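You operate a simulated robot arm through the tools that you are given. There is no shell and no other tool. Be economical: measure what you need, move in short steps, check, and stop when the job is done.

You run a simulated robot arm. Do the job below in one go: nothing can be reset, and whatever is moved stays where it is left.

## Task
Shut the gear drier drawer. Switch the parts drier switch on. Open the right glass drawer, take the silver cone and leave it inside and shut the drawer again. Press the seal test button two times. Turn the flow knob to 2. Put the green ticket on the island top away on the counter top. Put the box labelled "Rings" from the island top on the teal mat and the box marked "Filters" on the counter end. Close the grey drawer. Push the wooden drawer shut. Fetch the blue pack and set it on the top of the wooden table. Switch the reader switch on. Take the red plug and put it on the yellow ring on the counter top. Put the yellow ticket on the top of the wooden table away on the counter top. Do these in any order.

It is judged by the outcome, as a careful person would: the job done as asked, and still so three seconds after it is handed in. It fails if anything else is knocked over, pushed out of place, dropped, spilled or broken. A push-on lid holds only when it is set on centred and level and pressed home; a screw cap is set on level and turned clockwise until tight.

## Robot
A 5-joint arm with a three-finger gripper on a trunk, on a base that drives. Base frame: it is fixed to the floor where the robot stands at the start and does not move with it; the origin is under the middle of the robot, x ahead of it, y to its left, z up. Lengths are in m, angles in degrees, forces in N, time in s.
With the tool pointing down near the work surface it reaches from about 0.32 to 0.66 m from the robot's upright axis, wherever it stands. Its first joint turns from -166.0 to 166.0 degrees. Places, roughly: blue box, small green box, small orange box, small [-0.25, -2.75, 1]; blue pack [1, -5.5, 1]; counter end [1.2, -5.4, 0.9]; counter top [2.1, -4.1, 0.9]; flow knob [-2.3, -2.5, 0.9]; gear drier drawer [0.5, 0.1, 0.5]; green ticket [0, -2.5, 1]; grey drawer [0.9, -5.4, 0.2]; parts drier switch [-0.4, -0.3, 0.9]; reader switch [0.3, -6.7, 0.8]; red plug (3x3x6 cm) [2.6, -3.2, 0.9]; right glass drawer [1.5, -4.9, 0.6]; seal test button [-2, -2.6, 0.7]; show [1.5, -4.9, 0.6]; silver cone (4x4x3 cm) [-1.2, -0.9, 0.9]; teal mat [-2.2, -2.7, 0.8]; top of the wooden table [2.6, -0.9, 0.8]; wooden drawer [0.9, -5.4, 0.7]; yellow ring (5x5x2 cm) [2.5, -3.4, 0.9]; yellow ticket [2.75, -1.25, 0.75]. The tool tilts only in the upright plane through the base axis and itself; it spins freely about its own axis. Payload 1.37 kg.
The tool frame sits at the grasp point between the pads (the TCP): z along the fingers, y along the line on which they close. The tips reach 0.016 m beyond it. The gripper opens to 0.101 m. The gripper's body begins 0.082 m behind the TCP.
Orientation is told as [roll, pitch, yaw] about the base's x, y, z axes, in that order, counted from this pose: with the fingers straight down and closing along the base's y, the tool's x points along the base's -x, its y along +y and its z along -z.

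## Interface
- The arm moves only by the tool jog_arm. Its argument "motion" is one flat list of numbers, 7 for each row, row after row: the shift along the tool's x, y, z in units of 500 mm (1.0 is 500 mm), then the turn, a rotation vector about the tool's x, y, z in units of 90 degrees (1.0 is 90 degrees), then the gripper command, from -1 (fully open) to 1 (shut), values between in proportion. In form: [tx, ty, tz, rx, ry, rz, fingers, tx, ty, tz, rx, ry, rz, fingers, ...]. A call has 1 to 10 rows; each row is the pose to reach, as a shift and turn from the pose commanded when the call began, along the tool's axes at that moment. A call with a number of a shift or a turn outside -1 to 1 is refused whole. A row lasts 0.2 s, in which the tool goes at most 0.05 m and 8.6 degrees; a call with a longer step from one row to the next is refused whole, and so is a gripper value outside its range. A pose out of reach is approached as far as the arm can. The call stops where the force on the tool passes 40 N (or 10 N more than at its start, if that is more) or the arm is blocked; 0.2 s more then pass. Each finger travels about 0.045 m/s and halts on what it meets, pressing with about 26 N; the grip force reading is that of the motor and also rises with nothing between the fingers. The clock runs only during rows and for 0.2 s after the last one: add rows that repeat a pose to give the fingers time. It gives the time, the measured TCP pose, the force on the tool (base axes), the opening and the grip force at its end, in the units of the frame above (readings bear some noise), with the torque about the TCP (base axes, N m) and any sound that the robot's microphone picked up.
- Cameras (640 x 400 px; columns grow to the right, rows downward): "scene" is now at [-0.025, 0.1251, 1.5592]; the picture's right is [-0.82, -0.57, -0.00], its down [-0.51, 0.74, -0.45] and it looks along [0.25, -0.37, -0.89] (base axes); focal length 264 px, centre (320, 200). "wrist" rides on the gripper at [0.072, 0.02, -0.104] in the tool frame; the picture's right is [-0.26, 0.96, 0.00], its down [-0.76, -0.21, -0.62] and it looks along [-0.60, -0.16, 0.78] (tool axes); focal length 265 px, centre (320, 200). There is no depth. A picture from a camera that has moved, and an enlarged one, comes with that camera's place and axes in the base frame and with its lens.
- grab_frame(camera): a new picture of that camera. No time passes.
- lift_body(by): slides the trunk up (or, below 0, down) by that many m; the arm and the scene camera ride with it, the base frame stays. It gives what a move gives, with no picture.
- steer(legs): drives the robot by 1 to 6 legs, each [ahead, left, turn to the left] in m, m and degrees, along the robot's own axes; the way and the turn of a leg run together, so that a leg with both is an arc; at most 1.5 m and 180 degrees a leg. The arm and the cameras ride along, it lands a little off, and it stops where it bumps. It gives what a move gives.
- turn_head(pan, tilt): turns the head with the scene camera to pan (to the left, within 155 degrees either way) and tilt (down, from -29 to 69), counted from straight ahead of the robot. It gives what a move gives.
- close_up(camera, box): a new picture of the part [left, top, right, bottom] of that camera's present view, enlarged. No time passes.
- hand_in(): hands the job in; it is judged then, once.

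Go step by step. Nothing tells you exact positions but the pictures and the camera data: compare them with the known pose of the tool, close in by small moves and look again before you grip or let go. The budget is 556 turns and 342 pictures, counting those below and the enlarged ones. Unless the task says otherwise, let go and move clear before handing in, and close with one line.

The tools are called after "Request:" as a command line: name --argument value ..., lists and objects as JSON in quotes. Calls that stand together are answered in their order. jog_arm: Moves the arm, as the interface text tells. Its arguments: {"type":"object","properties":{"motion":{"type":"array"}},"required":["motion"]} The other tools are called the same way: lift_body (by) slides the trunk up or down; steer (legs) drives the base; turn_head (pan, tilt) turns the head that bears the scene camera; grab_frame (camera) takes a picture; close_up (camera, box) takes an enlarged picture of a part of a camera's view; hand_in () hands the job in.

At the start:

```text
time: 0.0
ee_pos: [0.1258, -0.3597, 1.1051]
tool_rot: [-0.1, 0.0, 0.1]
contact_force: [0.2, -0.1, -0.2]
torque: [0.04, 0.02, -0.02]
width: 0.1005
grasp_force: 0.0
trunk travel left (down, up): [-0.525, 0.065]
robot x, y, heading: [-0.0027, -0.0019, 0.1]
head pan, tilt: [-55.6, 63.4]
```

scene: 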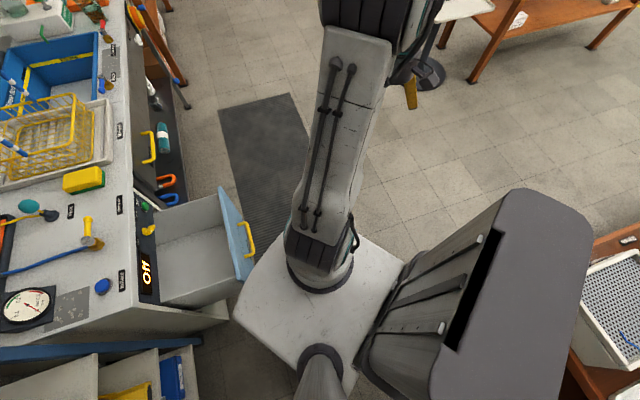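
wrist: 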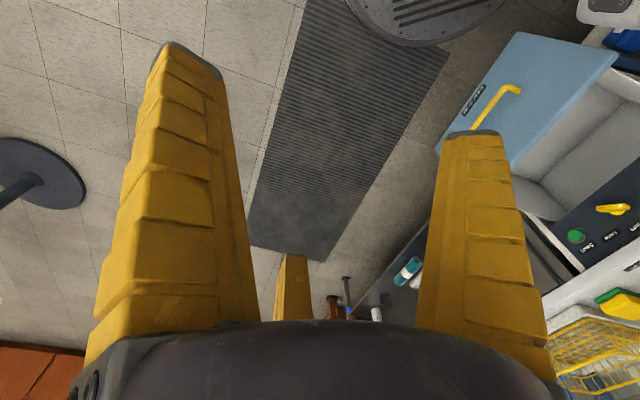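

I'm starting by surveying the surroundings with the head camera, beginning ahead where the gear drier drawer is open.

Request:
turn_head --pan 0 --tilt 45

Request:
grab_frame --camera "scene"

Request:
turn_head --pan -90 --tilt 20

Request:
grab_frame --camera "scene"

Request:
turn_head --pan -150 --tilt 30

Request:
grab_frame --camera "scene"

```text
time: 1.2
ee_pos: [0.125, -0.36, 1.1038]
tool_rot: [0.0, 0.1, 0.0]
contact_force: [-0.4, 0.2, 0.4]
torque: [-0.03, -0.04, 0.0]
width: 0.1004
grasp_force: 0.1
trunk travel left (down, up): [-0.525, 0.065]
robot x, y, heading: [0.0029, 0.0007, 0.3]
head pan, tilt: [0.0, 45.0]
```

```text
339 pictures are left
camera scene: at [0.0209, 0.1767, 1.5825], right [0.0, -1.0, 0.0], down [-0.71, 0.0, -0.71], along [0.71, 0.0, -0.71], focal length 264 px, centre (320, 200)
```

scene: 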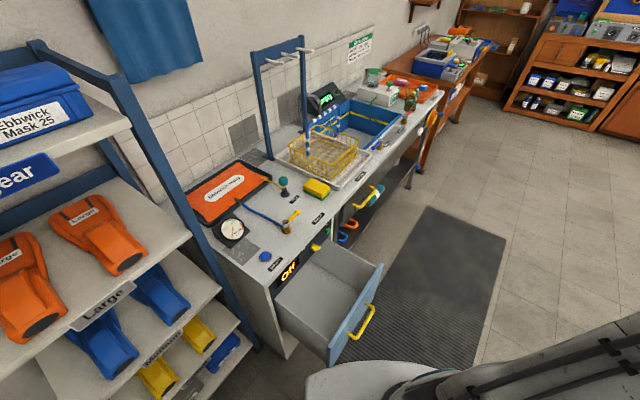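

```text
time: 2.9
ee_pos: [0.1245, -0.3596, 1.1033]
tool_rot: [0.0, 0.0, 0.1]
contact_force: [0.1, 0.1, 0.5]
torque: [-0.01, -0.01, 0.0]
width: 0.1007
grasp_force: 0.1
trunk travel left (down, up): [-0.525, 0.065]
robot x, y, heading: [0.0009, 0.0004, 0.1]
head pan, tilt: [-90.0, 20.0]
```

```text
338 pictures are left
camera scene: at [-0.0603, 0.0836, 1.6212], right [-1.0, 0.0, 0.0], down [0.0, 0.34, -0.94], along [0.0, -0.94, -0.34], focal length 264 px, centre (320, 200)
```

scene: 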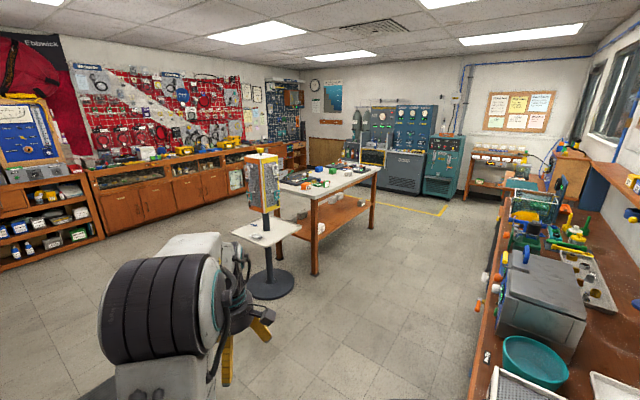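

```text
time: 4.2
ee_pos: [0.1249, -0.3588, 1.1035]
tool_rot: [0.0, 0.0, 0.0]
contact_force: [0.7, 0.1, 0.2]
torque: [0.0, 0.02, 0.0]
width: 0.1004
grasp_force: 0.1
trunk travel left (down, up): [-0.525, 0.065]
robot x, y, heading: [0.0011, 0.0018, 0.1]
head pan, tilt: [-150.0, 30.0]
```

```text
337 pictures are left
camera scene: at [-0.1387, 0.1315, 1.6051], right [-0.5, 0.87, 0.0], down [0.43, 0.25, -0.87], along [-0.75, -0.43, -0.5], focal length 264 px, centre (320, 200)
```

scene: 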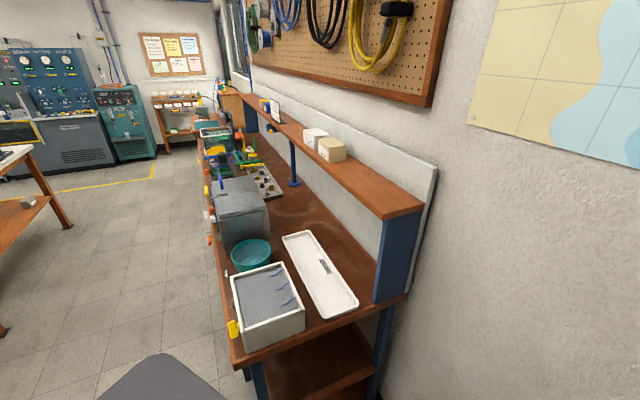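

The room sits rotated about -35° in the base frame: the gear drawer opens toward (-0.58,-0.82). I'll move to a spot in front of the drawer, facing it, and look.

Request:
steer --legs '[[0.1, -0.4, 0], [0, 0, 54.7]]'

Request:
turn_head --pan 0 --tilt 50

Request:
grab_frame --camera "scene"

```text
time: 9.2
ee_pos: [0.4683, -0.4854, 1.1038]
tool_rot: [0.0, 0.0, 55.9]
contact_force: [-0.4, -0.5, 0.2]
torque: [0.01, -0.01, 0.02]
width: 0.1005
grasp_force: 0.0
trunk travel left (down, up): [-0.525, 0.065]
robot x, y, heading: [0.1023, -0.3902, 55.9]
head pan, tilt: [-150.0, 30.0]
```

```text
time: 11.5
ee_pos: [0.4682, -0.4863, 1.1043]
tool_rot: [0.0, 0.0, 55.8]
contact_force: [-0.8, 0.5, -0.3]
torque: [-0.01, 0.02, 0.02]
width: 0.1006
grasp_force: 0.1
trunk travel left (down, up): [-0.525, 0.065]
robot x, y, heading: [0.1001, -0.3868, 56.0]
head pan, tilt: [0.0, 50.0]
```

```text
336 pictures are left
camera scene: at [-0.0356, -0.2737, 1.5756], right [0.83, -0.56, 0.0], down [-0.43, -0.63, -0.64], along [0.36, 0.53, -0.77], focal length 264 px, centre (320, 200)
```

scene: 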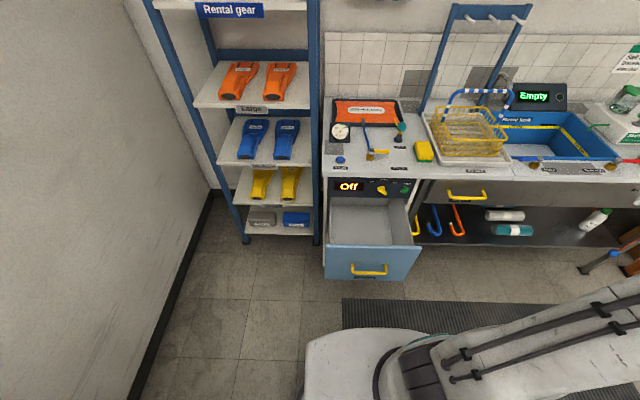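

The drawer's handle is about 0.54 m ahead, z≈0.49. I'll come 8 cm closer, swing the arm ahead of the robot with closed fingers, then lower the trunk.

Request:
steer --legs '[[0.08, 0, -1.2]]'

Request:
jog_arm --motion '[-0.08, 0.05, 0, 0, 0, 0, 1, -0.16, 0.1, 0, 0, 0, 0, 1, -0.24, 0.14, 0, 0, 0, 0, 1, -0.31, 0.2, 0, 0, 0, 0, 1, -0.37, 0.27, 0, 0, 0, 0, 1, -0.42, 0.34, 0, 0, 0, 0, 1, -0.46, 0.42, 0, 0, 0, 0, 1, -0.47, 0.51, 0, 0, 0, 0, 1, -0.47, 0.6, 0, 0, 0, 0, 1, -0.47, 0.62, 0, 0, 0, 0, 1]'

Request:
lift_body --by -0.5

Request:
grab_frame --camera "scene"

Request:
grab_frame --camera "wrist"

```text
time: 12.6
ee_pos: [0.5113, -0.4272, 1.1037]
tool_rot: [-0.1, 0.1, 54.6]
contact_force: [0.3, -0.3, -0.1]
torque: [-0.05, 0.02, -0.03]
width: 0.1007
grasp_force: 0.0
trunk travel left (down, up): [-0.525, 0.065]
robot x, y, heading: [0.141, -0.3224, 54.7]
head pan, tilt: [0.0, 50.0]
```

```text
time: 14.8
ee_pos: [0.3922, -0.0575, 1.1032]
tool_rot: [0.0, 0.0, 54.6]
contact_force: [0.2, -0.5, -0.3]
torque: [0.02, -0.02, -0.05]
width: 0.0001
grasp_force: 25.8
trunk travel left (down, up): [-0.525, 0.065]
robot x, y, heading: [0.146, -0.3223, 54.5]
head pan, tilt: [0.0, 50.0]
```

```text
refused: -0.5 is not a number from -0.4 to 0.4
```

```text
335 pictures are left
camera scene: at [0.0123, -0.2052, 1.5756], right [0.82, -0.58, 0.0], down [-0.44, -0.62, -0.64], along [0.37, 0.52, -0.77], focal length 264 px, centre (320, 200)
```

scene: 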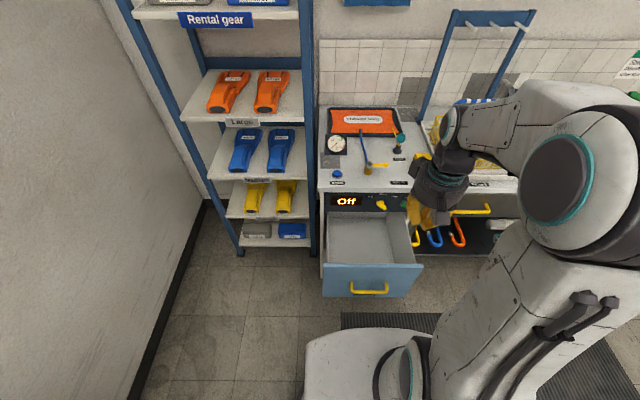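

```text
334 pictures are left
camera wrist: at [0.3347, -0.1066, 1.2088], right [-0.63, 0.77, 0.0], down [0.61, 0.5, 0.62], along [0.48, 0.39, -0.78], focal length 265 px, centre (320, 200)
```

wrist: 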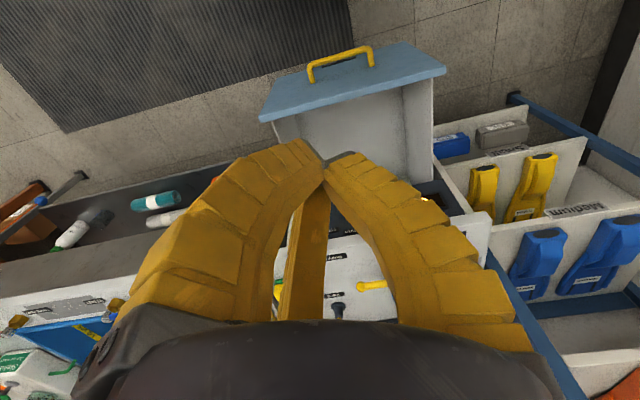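

Arm is in front of the handle (handle ~0.45 ahead, TCP 0.36). Lowering.

Request:
lift_body --by -0.4

Request:
lift_body --by -0.11

Request:
jog_arm --motion '[0, 0, 0.08, 0, 0, 0, 1, 0, 0, 0.16, 0, 0, 0, 1, 0, 0, 0.22, 0, 0, 0, 1]'

Request:
grab_frame --camera "wrist"

Request:
grab_frame --camera "scene"

```text
time: 18.6
ee_pos: [0.3928, -0.0578, 0.7035]
tool_rot: [0.0, 0.0, 54.8]
contact_force: [0.1, -0.8, 0.0]
torque: [-0.01, 0.02, -0.04]
width: 0.0
grasp_force: 26.0
trunk travel left (down, up): [-0.125, 0.465]
robot x, y, heading: [0.1442, -0.324, 54.9]
head pan, tilt: [0.0, 50.0]
```

```text
time: 20.0
ee_pos: [0.3946, -0.0586, 0.5942]
tool_rot: [0.0, -0.1, 54.6]
contact_force: [-1.0, -1.1, 1.0]
torque: [0.05, -0.05, -0.01]
width: 0.0001
grasp_force: 25.8
trunk travel left (down, up): [-0.015, 0.575]
robot x, y, heading: [0.1466, -0.3206, 54.6]
head pan, tilt: [0.0, 50.0]
```

```text
time: 20.8
ee_pos: [0.3908, -0.0575, 0.4835]
tool_rot: [0.0, 0.0, 54.7]
contact_force: [-0.7, -0.6, 0.9]
torque: [0.03, -0.01, 0.02]
width: 0.0
grasp_force: 26.1
trunk travel left (down, up): [-0.015, 0.575]
robot x, y, heading: [0.147, -0.3228, 54.8]
head pan, tilt: [0.0, 50.0]
```

```text
333 pictures are left
camera wrist: at [0.3328, -0.1056, 0.5881], right [-0.63, 0.77, 0.0], down [0.61, 0.5, 0.62], along [0.48, 0.39, -0.78], focal length 265 px, centre (320, 200)
```

wrist: 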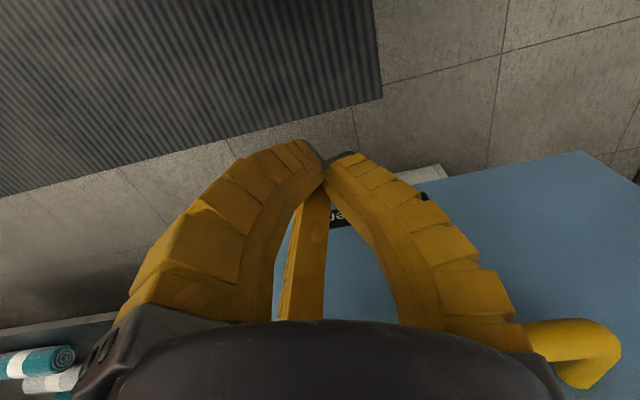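

```text
332 pictures are left
camera scene: at [0.0122, -0.2053, 1.0656], right [0.82, -0.58, 0.0], down [-0.44, -0.62, -0.64], along [0.37, 0.52, -0.77], focal length 264 px, centre (320, 200)
```

scene: 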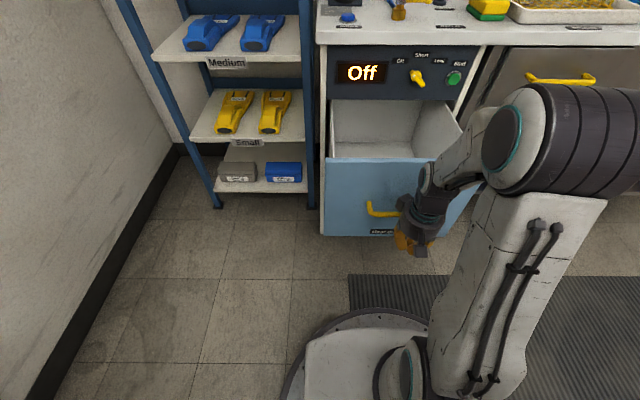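

The fingers stand just in front of the handle/face. Pushing forward.

Request:
jog_arm --motion '[-0.06, 0, 0, 0, 0, 0, 1, -0.12, 0, 0, 0, 0, 0, 1, -0.18, 0, 0, 0, 0, 0, 1, -0.24, 0, 0, 0, 0, 0, 1, -0.3, 0, 0, 0, 0, 0, 1, -0.36, 0, 0, 0, 0, 0, 1, -0.4, 0, 0, 0, 0, 0, 1]'

Request:
grab_frame --camera "scene"

```text
time: 22.4
ee_pos: [0.5081, 0.1052, 0.4859]
tool_rot: [0.0, -0.1, 54.6]
contact_force: [0.3, 0.1, 0.8]
torque: [-0.04, -0.03, 0.0]
width: 0.0
grasp_force: 25.7
trunk travel left (down, up): [-0.015, 0.575]
robot x, y, heading: [0.1428, -0.3242, 54.6]
head pan, tilt: [0.0, 50.0]
```

```text
331 pictures are left
camera scene: at [0.0122, -0.2053, 1.0656], right [0.82, -0.58, 0.0], down [-0.44, -0.62, -0.64], along [0.37, 0.52, -0.77], focal length 264 px, centre (320, 200)
```

scene: 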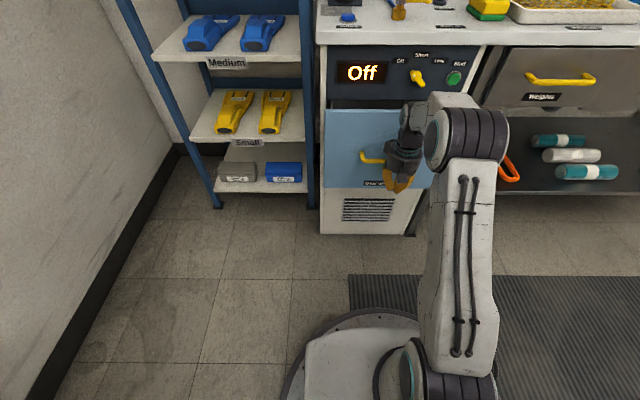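

Almost closed. A bit more push until it stops.

Request:
jog_arm --motion '[-0.04, 0, 0, 0, 0, 0, 1, -0.08, 0, 0, 0, 0, 0, 1, -0.12, 0, 0, 0, 0, 0, 1, -0.15, 0, 0, 0, 0, 0, 1]'

Request:
grab_frame --camera "scene"

```text
time: 23.2
ee_pos: [0.5345, 0.1352, 0.4817]
tool_rot: [0.1, 1.6, 54.1]
contact_force: [-2.9, -3.1, -4.4]
torque: [0.05, 0.02, -0.06]
width: 0.0
grasp_force: 26.0
trunk travel left (down, up): [-0.015, 0.575]
robot x, y, heading: [0.1444, -0.3215, 54.7]
head pan, tilt: [0.0, 50.0]
stopped in row 3: the force on the tool passed its limit at 50 N (the readings are from after the stop); the commanded pose is now the measured one
```

```text
330 pictures are left
camera scene: at [0.0122, -0.2055, 1.0654], right [0.81, -0.58, 0.0], down [-0.44, -0.62, -0.64], along [0.37, 0.52, -0.77], focal length 264 px, centre (320, 200)
```

scene: 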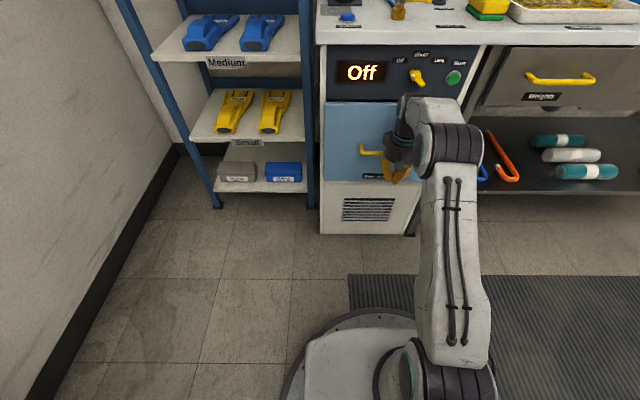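

It hit a firm stop; the drawer looks shut. Backing off and verifying.

Request:
jog_arm --motion '[0.08, 0, 0, 0, 0, 0, 1, 0.16, 0, 0, 0, -0.0178, 0, 1, 0.24, 0, 0, 0, -0.0178, 0, 1, 0.32, 0, 0, 0, -0.0178, 0, 1, 0.4, 0, 0, 0, -0.0178, 0, 1]'

Request:
close_up --camera "scene" --box '[300, 20, 480, 240]'

```text
time: 24.4
ee_pos: [0.42, -0.0246, 0.4866]
tool_rot: [0.0, -0.3, 54.1]
contact_force: [-0.2, -1.0, -0.1]
torque: [0.01, 0.0, 0.01]
width: 0.0001
grasp_force: 26.2
trunk travel left (down, up): [-0.015, 0.575]
robot x, y, heading: [0.1482, -0.323, 54.9]
head pan, tilt: [0.0, 50.0]
```

```text
1.82 times, centred on (390, 130) of scene
camera zoom: at [0.0123, -0.2053, 1.0656], right [0.81, -0.58, 0.0], down [-0.44, -0.62, -0.64], along [0.37, 0.52, -0.77], focal length 481 px, centre (193, 327)
```

zoom: 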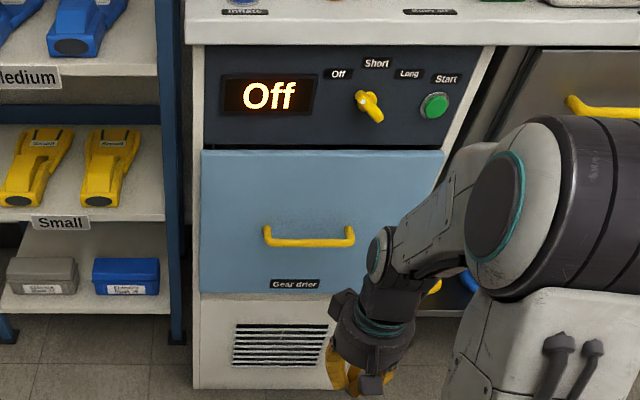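

Gear drier drawer is shut. Raise the trunk and move to face the parts drier switch on the bench.

Request:
lift_body --by 0.4

Request:
lift_body --by 0.12

Request:
steer --legs '[[-0.36, -0.03, 0], [0, 0, 90]]'

Request:
grab_frame --camera "scene"

Request:
grab_frame --camera "wrist"

```text
time: 28.2
ee_pos: [0.4205, -0.0242, 0.8866]
tool_rot: [0.0, -0.3, 54.1]
contact_force: [-0.2, -0.4, 0.3]
torque: [0.02, -0.01, 0.0]
width: 0.0
grasp_force: 26.1
trunk travel left (down, up): [-0.415, 0.175]
robot x, y, heading: [0.1451, -0.3222, 54.6]
head pan, tilt: [0.0, 50.0]
```

```text
time: 29.7
ee_pos: [0.4198, -0.0234, 1.0075]
tool_rot: [0.0, -0.3, 54.2]
contact_force: [0.2, 0.3, 0.4]
torque: [-0.02, 0.03, 0.02]
width: 0.0
grasp_force: 25.8
trunk travel left (down, up): [-0.535, 0.055]
robot x, y, heading: [0.1418, -0.3231, 54.4]
head pan, tilt: [0.0, 50.0]
```

```text
time: 35.9
ee_pos: [-0.3417, -0.3659, 1.0076]
tool_rot: [-0.1, -0.3, 145.6]
contact_force: [0.4, 0.0, 0.3]
torque: [-0.02, 0.02, -0.01]
width: 0.0001
grasp_force: 26.0
trunk travel left (down, up): [-0.535, 0.055]
robot x, y, heading: [-0.039, -0.6323, 146.2]
head pan, tilt: [0.0, 50.0]
```

```text
328 pictures are left
camera scene: at [-0.1485, -0.7669, 1.5856], right [0.56, 0.83, 0.0], down [0.64, -0.43, -0.64], along [-0.53, 0.36, -0.77], focal length 264 px, centre (320, 200)
```

scene: 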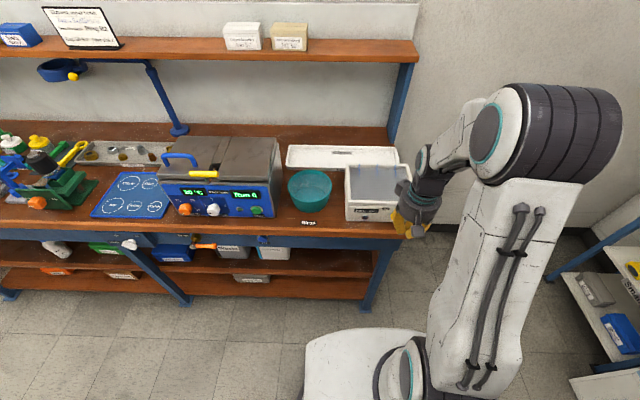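

```text
327 pictures are left
camera wrist: at [-0.293, -0.4238, 1.1118], right [-0.76, -0.65, 0.0], down [-0.5, 0.6, 0.62], along [-0.4, 0.48, -0.78], focal length 265 px, centre (320, 200)
```

wrist: 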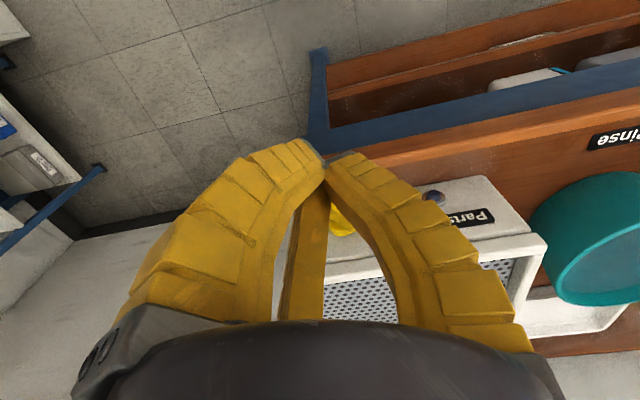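

The gripper hides the switch; I'll swing it aside to the right and look close.

Request:
jog_arm --motion '[0, -0.1, 0, 0, 0, 0, 1, 0, -0.2, 0, 0, 0, 0, 1, 0.05, -0.28, 0, 0, 0, 0, 1, 0.1, -0.36, 0, 0, 0, 0, 1, 0.15, -0.44, 0, 0, 0, 0, 1]'

Request:
close_up --camera "scene" --box '[280, 130, 440, 260]'

```text
time: 37.1
ee_pos: [-0.1566, -0.226, 1.0058]
tool_rot: [-0.2, -0.2, 145.7]
contact_force: [-1.0, -0.4, 0.0]
torque: [0.0, -0.02, 0.03]
width: 0.0
grasp_force: 26.4
trunk travel left (down, up): [-0.535, 0.055]
robot x, y, heading: [-0.0379, -0.6336, 146.1]
head pan, tilt: [0.0, 50.0]
```

```text
3.08 times, centred on (360, 195) of scene
camera zoom: at [-0.1476, -0.7664, 1.5857], right [0.56, 0.83, 0.0], down [0.64, -0.43, -0.64], along [-0.53, 0.36, -0.77], focal length 814 px, centre (197, 215)
```

zoom: 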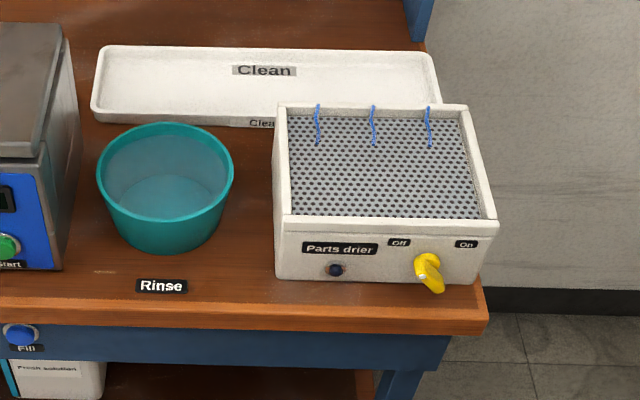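

Request:
close_up --camera "scene" --box '[340, 180, 410, 224]'

Request:
grab_frame --camera "wrist"

```text
9.09 times, centred on (375, 202) of scene
camera zoom: at [-0.1476, -0.7664, 1.5857], right [0.56, 0.83, 0.0], down [0.64, -0.43, -0.64], along [-0.53, 0.36, -0.77], focal length 2404 px, centre (-180, 182)
```

zoom: 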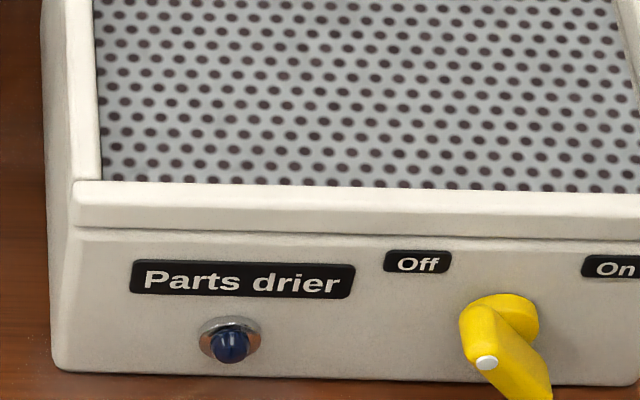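

```text
324 pictures are left
camera wrist: at [-0.108, -0.2851, 1.1104], right [-0.76, -0.65, 0.0], down [-0.51, 0.6, 0.62], along [-0.4, 0.48, -0.78], focal length 265 px, centre (320, 200)
```

wrist: 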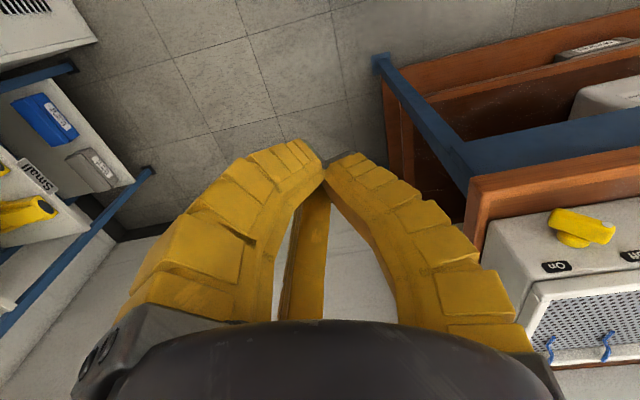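

The switch is a rotary knob with a bar pointing to "Off"; its centre triangulates to about (-0.412,-0.308,0.931). I'll back off, line up with the panel normal, and bring the tool in front.

Request:
steer --legs '[[-0.36, -0.045, -1.7]]'

Request:
jog_arm --motion '[-0.06, 0.07, -0.02, 0, 0, 0, 0.5, -0.1, 0.15, -0.04, 0, 0, 0, 0.5, -0.14, 0.23, -0.06, 0, 0, 0, 0.5, -0.18, 0.31, -0.08, 0, 0, 0, 0.5, -0.19, 0.4, -0.1, 0, 0, 0, 0.5, -0.2, 0.47, -0.1, 0, 0, 0, 0.5, -0.2, 0.53, -0.1, 0, 0, 0, 0.5]'

```text
time: 39.4
ee_pos: [0.1801, -0.3939, 1.0064]
tool_rot: [-0.1, -0.3, 143.8]
contact_force: [0.7, 0.0, 0.3]
torque: [0.05, 0.01, 0.03]
width: 0.0
grasp_force: 25.8
trunk travel left (down, up): [-0.535, 0.055]
robot x, y, heading: [0.2864, -0.8049, 144.3]
head pan, tilt: [0.0, 50.0]
```

```text
time: 41.0
ee_pos: [-0.0586, -0.5489, 1.0533]
tool_rot: [0.0, -0.2, 143.7]
contact_force: [0.0, 0.5, 0.3]
torque: [0.03, 0.01, 0.01]
width: 0.0303
grasp_force: 3.8
trunk travel left (down, up): [-0.535, 0.055]
robot x, y, heading: [0.2882, -0.8041, 144.3]
head pan, tilt: [0.0, 50.0]
```

Pitching the tool to horizontal while moving the TCP outward.

Request:
jog_arm --motion '[-0.03, 0, 0, 0, -0.094, 0, 0.5, -0.06, 0, 0, 0, -0.188, 0, 0.5, -0.09, 0, 0, 0, -0.282, 0, 0.5, -0.12, 0, 0, 0, -0.376, 0, 0.5, -0.15, 0, 0, 0, -0.47, 0, 0.5, -0.18, 0, 0, 0, -0.564, 0, 0.5, -0.21, 0, 0, 0, -0.658, 0, 0.5, -0.24, 0, 0, 0, -0.752, 0, 0.5, -0.25, 0, 0, 0, -0.846, 0, 0.5, -0.25, 0, 0, 0, -0.94, 0, 0.5]'

Request:
grab_frame --camera "scene"

```text
time: 43.2
ee_pos: [-0.1599, -0.476, 1.0545]
tool_rot: [-2.0, -84.8, 145.7]
contact_force: [-0.2, 0.0, 1.0]
torque: [-0.01, -0.03, -0.04]
width: 0.0304
grasp_force: 3.5
trunk travel left (down, up): [-0.535, 0.055]
robot x, y, heading: [0.2807, -0.8033, 144.2]
head pan, tilt: [0.0, 50.0]
```

```text
323 pictures are left
camera scene: at [0.1707, -0.9337, 1.5856], right [0.58, 0.81, 0.0], down [0.62, -0.45, -0.64], along [-0.52, 0.38, -0.77], focal length 264 px, centre (320, 200)
```

scene: 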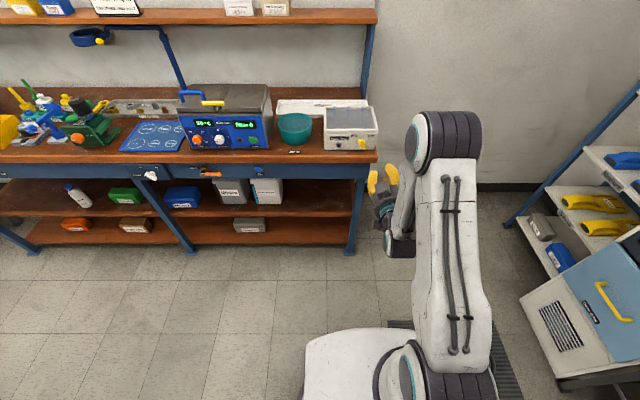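

Tool is nearly horizontal; finishing the pitch and rolling 135° so the wrist camera sits on top and fingers straddle the bar.

Request:
jog_arm --motion '[0, 0, 0, 0, -0.056, 0, 0.5]'

Request:
jog_arm --motion '[0, 0, 0, 0, 0, 0.094, 0.3, 0, 0, 0, 0, 0, 0.188, 0.3, 0, 0, 0, 0, 0, 0.282, 0.3, 0, 0, 0, 0, 0, 0.376, 0.3, 0, 0, 0, 0, 0, 0.47, 0.3, 0, 0, 0, 0, 0, 0.564, 0.3, 0, 0, 0, 0, 0, 0.658, 0.3, 0, 0, 0, 0, 0, 0.752, 0.3, 0, 0, 0, 0, 0, 0.846, 0.3, 0, 0, 0, 0, 0, 0.94, 0.3]'

Request:
jog_arm --motion '[0, 0, 0, 0, 0, 0.094, 0.3, 0, 0, 0, 0, 0, 0.188, 0.3, 0, 0, 0, 0, 0, 0.282, 0.3, 0, 0, 0, 0, 0, 0.376, 0.3, 0, 0, 0, 0, 0, 0.47, 0.3, 0, 0, 0, 0, 0, 0.56, 0.3]'

Request:
grab_frame --camera "wrist"

```text
time: 43.6
ee_pos: [-0.1587, -0.4766, 1.0561]
tool_rot: [-61.8, -89.8, -154.4]
contact_force: [-0.3, -0.3, -0.3]
torque: [-0.02, -0.02, -0.01]
width: 0.0304
grasp_force: 3.8
trunk travel left (down, up): [-0.535, 0.055]
robot x, y, heading: [0.2866, -0.8024, 144.0]
head pan, tilt: [0.0, 50.0]
```

```text
time: 45.8
ee_pos: [-0.1588, -0.4761, 1.0566]
tool_rot: [89.7, -5.5, 53.7]
contact_force: [-0.1, 0.1, 0.3]
torque: [0.03, -0.03, -0.03]
width: 0.04
grasp_force: 3.5
trunk travel left (down, up): [-0.535, 0.055]
robot x, y, heading: [0.2917, -0.8067, 144.2]
head pan, tilt: [0.0, 50.0]
```

```text
time: 47.2
ee_pos: [-0.1593, -0.4758, 1.0562]
tool_rot: [89.7, 45.1, 53.4]
contact_force: [0.1, 0.4, -0.1]
torque: [0.01, -0.02, -0.01]
width: 0.0399
grasp_force: 3.1
trunk travel left (down, up): [-0.535, 0.055]
robot x, y, heading: [0.2886, -0.8046, 144.2]
head pan, tilt: [0.0, 50.0]
```

```text
322 pictures are left
camera wrist: at [-0.0969, -0.5684, 1.1213], right [0.51, 0.7, 0.49], down [0.73, -0.06, -0.68], along [-0.45, 0.71, -0.54], focal length 265 px, centre (320, 200)
```

wrist: 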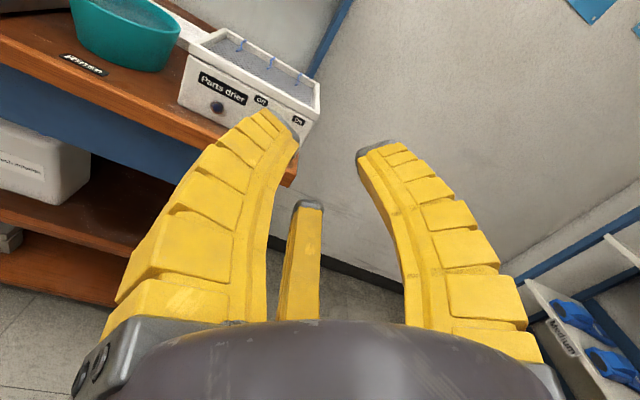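

Lower to knob height and drive forward, stopping about 10 cm short to look.

Request:
lift_body --by -0.12

Request:
steer --legs '[[0.2, 0.01, 0]]'

Request:
grab_frame --camera "wrist"

Request:
grab_frame --camera "scene"

```text
time: 48.7
ee_pos: [-0.1583, -0.4762, 0.9363]
tool_rot: [89.9, 44.8, 53.6]
contact_force: [0.8, -0.8, -0.1]
torque: [-0.01, 0.02, 0.0]
width: 0.0398
grasp_force: 3.4
trunk travel left (down, up): [-0.415, 0.175]
robot x, y, heading: [0.2892, -0.805, 144.3]
head pan, tilt: [0.0, 50.0]
```

```text
time: 50.3
ee_pos: [-0.3279, -0.3632, 0.9343]
tool_rot: [89.7, 44.8, 53.3]
contact_force: [-0.1, 0.1, -0.2]
torque: [0.01, -0.02, 0.01]
width: 0.0401
grasp_force: 3.4
trunk travel left (down, up): [-0.415, 0.175]
robot x, y, heading: [0.1175, -0.692, 144.0]
head pan, tilt: [0.0, 50.0]
```

```text
321 pictures are left
camera wrist: at [-0.2665, -0.4568, 1.0011], right [0.51, 0.7, 0.5], down [0.73, -0.06, -0.68], along [-0.45, 0.71, -0.54], focal length 265 px, centre (320, 200)
```

wrist: 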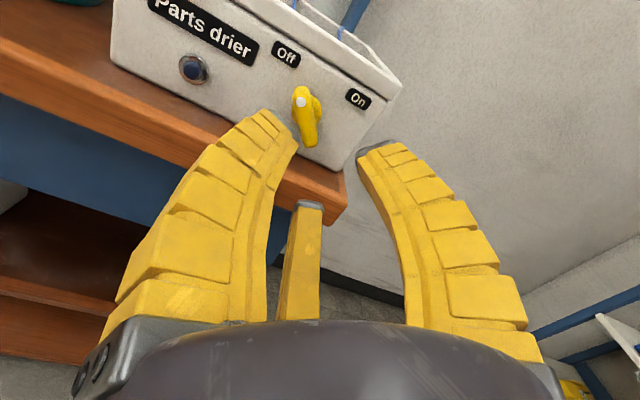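

```text
320 pictures are left
camera scene: at [0.0004, -0.823, 1.4656], right [0.59, 0.81, 0.0], down [0.62, -0.45, -0.64], along [-0.52, 0.38, -0.77], focal length 264 px, centre (320, 200)
```

scene: 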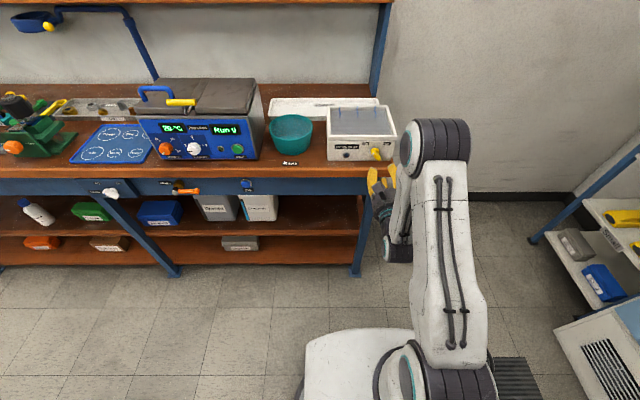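

Knob is ~10 cm ahead, 8 mm left and 5 mm below the tool axis, bar aligned with the gap. Approach with that correction.

Request:
jog_arm --motion '[0.004, -0.018, 0.05, 0, 0, 0, 0.3, 0.004, -0.018, 0.1, 0, 0, 0, 0.3, 0.004, -0.018, 0.14, 0, 0, 0, 0.3]'

Request:
grab_frame --camera "wrist"

```text
time: 51.1
ee_pos: [-0.3886, -0.3267, 0.9303]
tool_rot: [89.8, 44.9, 53.9]
contact_force: [-0.6, -0.5, 0.2]
torque: [0.02, 0.01, 0.04]
width: 0.04
grasp_force: 3.4
out of reach, approached as far as the arm can: row 1
trunk travel left (down, up): [-0.415, 0.175]
robot x, y, heading: [0.1154, -0.6946, 144.1]
head pan, tilt: [0.0, 50.0]
```

```text
319 pictures are left
camera wrist: at [-0.3251, -0.4187, 0.9963], right [0.51, 0.7, 0.5], down [0.73, -0.05, -0.68], along [-0.45, 0.71, -0.54], focal length 265 px, centre (320, 200)
```

wrist: 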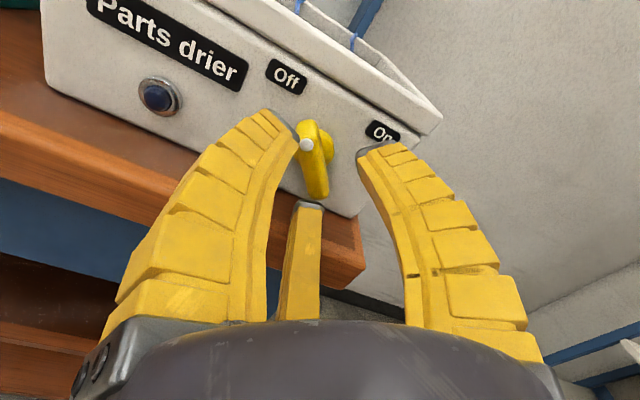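

Request:
jog_arm --motion '[0, -0.005, 0.025, 0, 0, 0, 0.3, 0, -0.006, 0.05, 0, 0, 0, 0.3]'

Request:
grab_frame --camera "wrist"

```text
time: 51.8
ee_pos: [-0.3997, -0.3177, 0.9227]
tool_rot: [87.9, 44.8, 52.5]
contact_force: [20.8, -13.9, 2.7]
torque: [-0.29, -0.67, -0.24]
width: 0.0434
grasp_force: 1.2
out of reach, approached as far as the arm can: row 1, 2
trunk travel left (down, up): [-0.415, 0.175]
robot x, y, heading: [0.1213, -0.6939, 143.9]
head pan, tilt: [0.0, 50.0]
stopped in row 2: the force on the tool passed its limit at 41 N (the readings are from after the stop); the commanded pose is now the measured one
```

```text
318 pictures are left
camera wrist: at [-0.3379, -0.4082, 0.9902], right [0.5, 0.71, 0.5], down [0.74, -0.06, -0.66], along [-0.44, 0.7, -0.56], focal length 265 px, centre (320, 200)
```

wrist: 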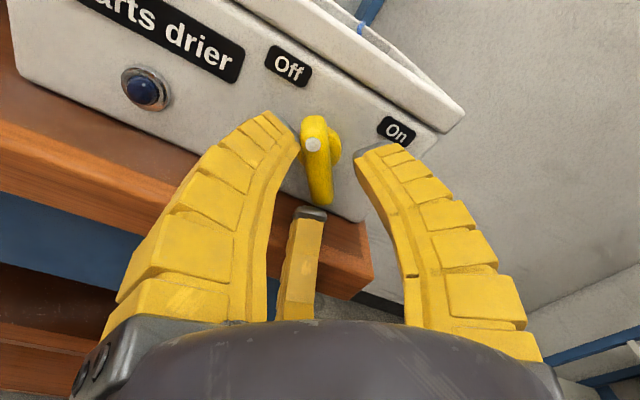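

The tips touched something at contact depth; the bar is between the fingers, slightly left of centre. Back off 3 mm, recentre, and close.

Request:
jog_arm --motion '[0, -0.004, -0.008, 0, 0, 0, 0.3, 0, -0.008, -0.008, 0, 0, 0, 0.6, 0, -0.008, -0.008, 0, 0, 0, 0.9, 0, -0.008, -0.008, 0, 0, 0, 0.9, 0, -0.008, -0.008, 0, 0, 0, 0.9]'

Request:
grab_frame --camera "wrist"

```text
time: 53.0
ee_pos: [-0.3989, -0.3194, 0.9188]
tool_rot: [87.8, 44.9, 52.7]
contact_force: [22.6, -3.0, -12.9]
torque: [-0.37, -0.43, -0.45]
width: 0.021
grasp_force: 27.7
trunk travel left (down, up): [-0.415, 0.175]
robot x, y, heading: [0.1182, -0.693, 143.9]
head pan, tilt: [0.0, 50.0]
```

```text
317 pictures are left
camera wrist: at [-0.3372, -0.4101, 0.9862], right [0.5, 0.71, 0.5], down [0.75, -0.06, -0.66], along [-0.44, 0.7, -0.56], focal length 265 px, centre (320, 200)
```

wrist: 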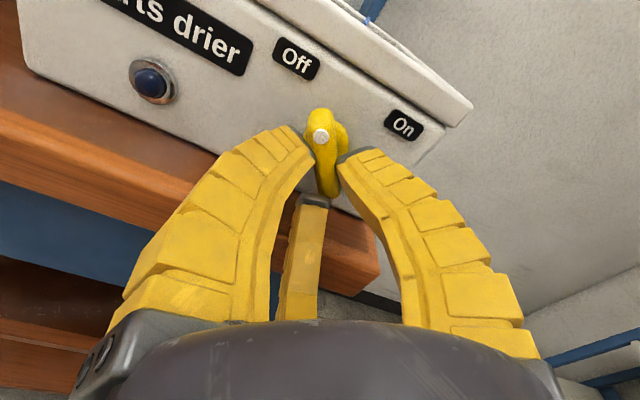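

Gripped, but a little low on the bar with side load. Re-grip 8 mm higher along the bar.

Request:
jog_arm --motion '[0, 0, 0, 0, 0, 0, 0.4, 0, 0, -0.006, 0, 0, 0, 0.4, 0.016, 0, -0.006, 0, 0, 0, 0.4, 0.016, 0, -0.006, 0, 0, 0, 0.4]'

Request:
grab_frame --camera "wrist"

```text
time: 54.0
ee_pos: [-0.4006, -0.3231, 0.9257]
tool_rot: [88.3, 44.9, 53.2]
contact_force: [-3.8, -2.1, -4.9]
torque: [-0.09, 0.15, 0.07]
width: 0.0373
grasp_force: 4.9
out of reach, approached as far as the arm can: row 3, 4
trunk travel left (down, up): [-0.415, 0.175]
robot x, y, heading: [0.1172, -0.6911, 144.2]
head pan, tilt: [0.0, 50.0]
```

```text
316 pictures are left
camera wrist: at [-0.3389, -0.414, 0.9924], right [0.49, 0.71, 0.5], down [0.74, -0.05, -0.67], along [-0.45, 0.7, -0.56], focal length 265 px, centre (320, 200)
```

wrist: 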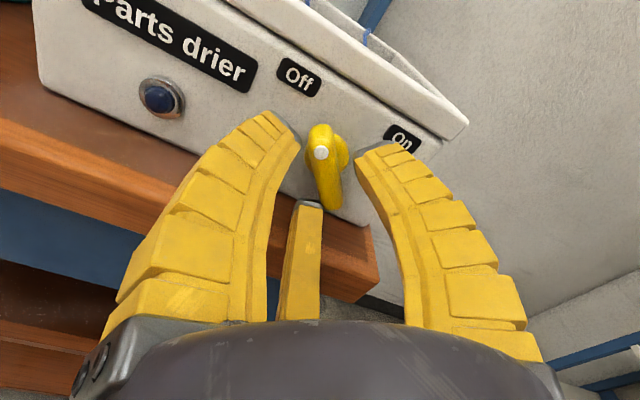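

Request:
jog_arm --motion '[0, 0, 0.004, 0, 0, 0, 0.9, 0, 0, 0.004, 0, 0, 0, 0.9, 0, 0, 0.004, 0, 0, 0, 0.9, 0, 0, 0.004, 0, 0, 0.08, 0.9, 0, 0, 0.004, 0, 0, 0.16, 0.9, 0, 0, 0.004, 0, 0, 0.24, 0.9, 0, 0, 0.004, 0, 0, 0.32, 0.9]'

Request:
grab_frame --camera "wrist"

```text
time: 55.6
ee_pos: [-0.4024, -0.3233, 0.9239]
tool_rot: [84.8, 73.6, 49.5]
contact_force: [-0.2, -17.8, -15.6]
torque: [-0.1, -0.08, 0.02]
width: 0.0195
grasp_force: 27.8
trunk travel left (down, up): [-0.415, 0.175]
robot x, y, heading: [0.1217, -0.6924, 143.9]
head pan, tilt: [0.0, 50.0]
```

```text
315 pictures are left
camera wrist: at [-0.3199, -0.3843, 1.0015], right [0.58, 0.81, 0.02], down [0.53, -0.36, -0.77], along [-0.62, 0.45, -0.64], focal length 265 px, centre (320, 200)
```

wrist: 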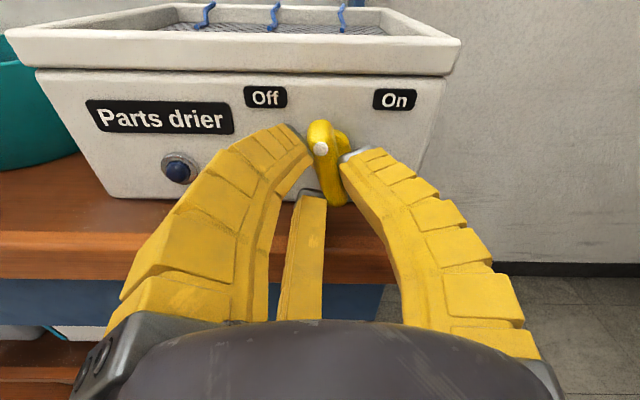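

The knob is turning with the grip. Continue clockwise.

Request:
jog_arm --motion '[0, 0, 0, 0, 0, 0.08, 0.9, 0, 0, 0, 0, 0, 0.16, 0.9, 0, 0, 0, 0, 0, 0.24, 0.9, 0, 0, 0, 0, 0, 0.32, 0.9, 0, 0, 0, 0, 0, 0.4, 0.9, 0, 0, 0, 0, 0, 0.48, 0.9, 0, 0, 0, 0, 0, 0.56, 0.9, 0, 0, 0, 0, 0, 0.64, 0.9]'

Request:
grab_frame --camera "wrist"

```text
time: 57.4
ee_pos: [-0.4021, -0.3225, 0.9259]
tool_rot: [80.9, 82.2, 45.3]
contact_force: [-9.4, -26.9, -12.0]
torque: [-0.1, -0.13, 0.08]
width: 0.0191
grasp_force: 27.9
out of reach, approached as far as the arm can: row 2, 3, 4, 5, 6, 7, 8
trunk travel left (down, up): [-0.415, 0.175]
robot x, y, heading: [0.1199, -0.6926, 144.4]
head pan, tilt: [0.0, 50.0]
```

```text
314 pictures are left
camera wrist: at [-0.3134, -0.3756, 1.0012], right [0.58, 0.8, -0.13], down [0.46, -0.46, -0.76], along [-0.67, 0.38, -0.63], focal length 265 px, centre (320, 200)
```

wrist: 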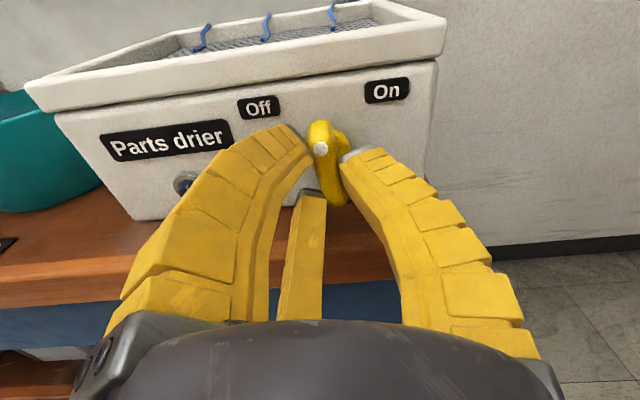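

The wrist roll has hit its limit (~172° of spin). I'll release, back off, roll 180° the other way, and regrip.

Request:
jog_arm --motion '[0, 0, 0, 0, 0, 0, 0.3, 0, 0, 0, 0, 0, 0, 0.3, 0, 0, -0.06, 0, 0, 0, 0.3, 0, 0, -0.14, 0, 0, 0, 0.3]'

Request:
grab_frame --camera "wrist"

```text
time: 58.4
ee_pos: [-0.3421, -0.3598, 0.9276]
tool_rot: [81.2, 82.5, 45.4]
contact_force: [-0.3, -1.1, 0.3]
torque: [-0.03, -0.01, 0.0]
width: 0.0398
grasp_force: 3.2
trunk travel left (down, up): [-0.415, 0.175]
robot x, y, heading: [0.1194, -0.6915, 144.1]
head pan, tilt: [0.0, 50.0]
```

```text
313 pictures are left
camera wrist: at [-0.2527, -0.4132, 1.0039], right [0.58, 0.8, -0.14], down [0.45, -0.46, -0.76], along [-0.67, 0.38, -0.63], focal length 265 px, centre (320, 200)
```

wrist: 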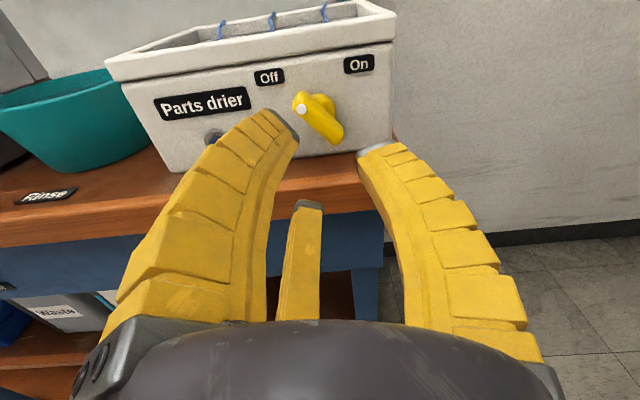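

It snapped back to Off, so it's bistable. Rolling back about 217° so I have a full 90° of clockwise travel.

Request:
jog_arm --motion '[0, 0, 0, 0, 0, -0.094, 0.3, 0, 0, 0, 0, 0, -0.188, 0.3, 0, 0, 0, 0, 0, -0.282, 0.3, 0, 0, 0, 0, 0, -0.376, 0.3, 0, 0, 0, 0, 0, -0.47, 0.3, 0, 0, 0, 0, 0, -0.564, 0.3, 0, 0, 0, 0, 0, -0.658, 0.3, 0, 0, 0, 0, 0, -0.752, 0.3, 0, 0, 0, 0, 0, -0.846, 0.3, 0, 0, 0, 0, 0, -0.94, 0.3]'

Request:
jog_arm --motion '[0, 0, 0, 0, 0, -0.094, 0.3, 0, 0, 0, 0, 0, -0.188, 0.3, 0, 0, 0, 0, 0, -0.282, 0.3, 0, 0, 0, 0, 0, -0.376, 0.3, 0, 0, 0, 0, 0, -0.47, 0.3, 0, 0, 0, 0, 0, -0.564, 0.3, 0, 0, 0, 0, 0, -0.658, 0.3, 0, 0, 0, 0, 0, -0.752, 0.3, 0, 0, 0, 0, 0, -0.846, 0.3, 0, 0, 0, 0, 0, -0.94, 0.3]'

Request:
jog_arm --motion '[0, 0, 0, 0, 0, -0.094, 0.3, 0, 0, 0, 0, 0, -0.188, 0.3, 0, 0, 0, 0, 0, -0.282, 0.3, 0, 0, 0, 0, 0, -0.376, 0.3, 0, 0, 0, 0, 0, -0.47, 0.3, 0, 0, 0, 0, 0, -0.53, 0.3]'

Request:
grab_frame --camera "wrist"

```text
time: 60.6
ee_pos: [-0.3419, -0.3596, 0.9258]
tool_rot: [88.8, -2.3, 54.2]
contact_force: [-1.2, 0.0, 0.1]
torque: [0.0, 0.01, -0.02]
width: 0.0398
grasp_force: 2.9
trunk travel left (down, up): [-0.415, 0.175]
robot x, y, heading: [0.1199, -0.6941, 144.1]
head pan, tilt: [0.0, 50.0]
```

```text
time: 62.8
ee_pos: [-0.3424, -0.3605, 0.9267]
tool_rot: [68.3, -86.7, 75.9]
contact_force: [-0.7, -0.4, 0.7]
torque: [0.0, -0.06, 0.0]
width: 0.04
grasp_force: 3.1
trunk travel left (down, up): [-0.415, 0.175]
robot x, y, heading: [0.1211, -0.6953, 144.4]
head pan, tilt: [0.0, 50.0]
```

```text
time: 64.2
ee_pos: [-0.3424, -0.3597, 0.9265]
tool_rot: [-88.2, -45.4, -127.1]
contact_force: [-0.4, 0.4, -0.2]
torque: [0.02, 0.02, -0.01]
width: 0.0401
grasp_force: 3.1
trunk travel left (down, up): [-0.415, 0.175]
robot x, y, heading: [0.1177, -0.6926, 144.1]
head pan, tilt: [0.0, 50.0]
```

```text
312 pictures are left
camera wrist: at [-0.2352, -0.3934, 0.8642], right [-0.5, -0.71, -0.49], down [0.27, -0.67, 0.7], along [-0.82, 0.22, 0.52], focal length 265 px, centre (320, 200)
```

wrist: 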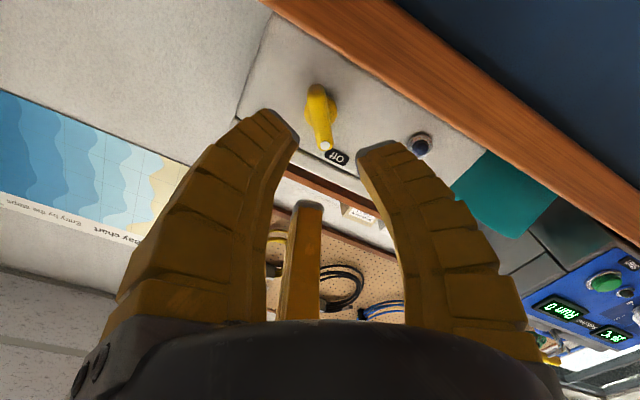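

Request:
jog_arm --motion '[-0.006, 0.006, 0.05, 0, 0, 0, 0.3, -0.006, 0.006, 0.1, 0, 0, 0, 0.3, -0.006, 0.006, 0.135, 0, 0, 0, 0.3]'

Request:
grab_frame --camera "wrist"

```text
time: 65.0
ee_pos: [-0.3986, -0.321, 0.927]
tool_rot: [-88.4, -45.5, -126.6]
contact_force: [2.2, -0.8, 3.6]
torque: [0.01, 0.09, 0.03]
width: 0.0419
grasp_force: 4.2
trunk travel left (down, up): [-0.415, 0.175]
robot x, y, heading: [0.1211, -0.6925, 144.4]
head pan, tilt: [0.0, 50.0]
```

```text
311 pictures are left
camera wrist: at [-0.2916, -0.3558, 0.8645], right [-0.5, -0.72, -0.49], down [0.27, -0.66, 0.7], along [-0.82, 0.22, 0.53], focal length 265 px, centre (320, 200)
```

wrist: 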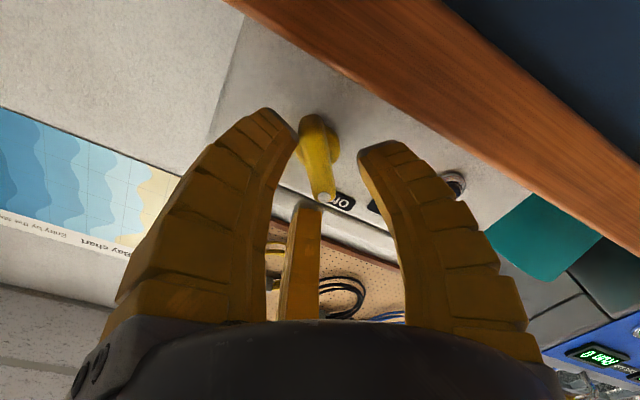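

Request:
jog_arm --motion '[0, -0.008, 0, 0, 0, 0, 0.3, 0, -0.008, 0.004, 0, 0, 0, 0.9, 0, -0.008, 0.004, 0, 0, 0, 0.9, 0, -0.008, 0.004, 0, 0, 0, 0.9, 0, -0.008, 0.004, 0, 0, 0.09, 0.9, 0, -0.008, 0.004, 0, 0, 0.18, 0.9, 0, -0.008, 0.004, 0, 0, 0.27, 0.9, 0, -0.008, 0.004, 0, 0, 0.36, 0.9, 0, -0.008, 0.004, 0, 0, 0.45, 0.9, 0, -0.008, 0.004, 0, 0, 0.54, 0.9]'

Request:
grab_frame --camera "wrist"

```text
time: 67.2
ee_pos: [-0.3951, -0.3162, 0.9286]
tool_rot: [77.3, -85.4, 66.6]
contact_force: [21.9, 14.8, 12.9]
torque: [0.27, 0.29, -0.18]
width: 0.0161
grasp_force: 27.5
trunk travel left (down, up): [-0.415, 0.175]
robot x, y, heading: [0.1182, -0.6952, 144.0]
head pan, tilt: [0.0, 50.0]
```

```text
310 pictures are left
camera wrist: at [-0.3246, -0.4001, 0.8615], right [-0.56, -0.76, 0.34], down [0.65, -0.14, 0.75], along [-0.52, 0.64, 0.57], focal length 265 px, centre (320, 200)
```

wrist: 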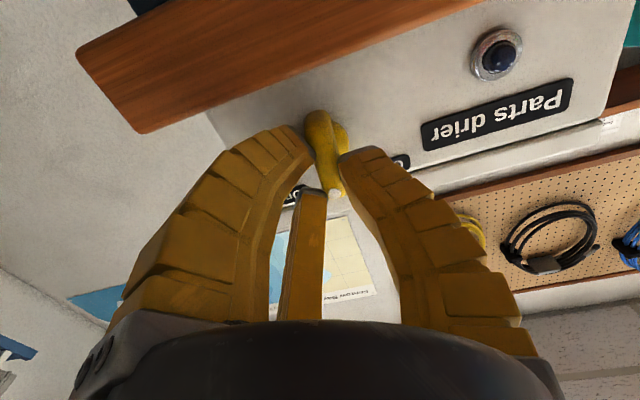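

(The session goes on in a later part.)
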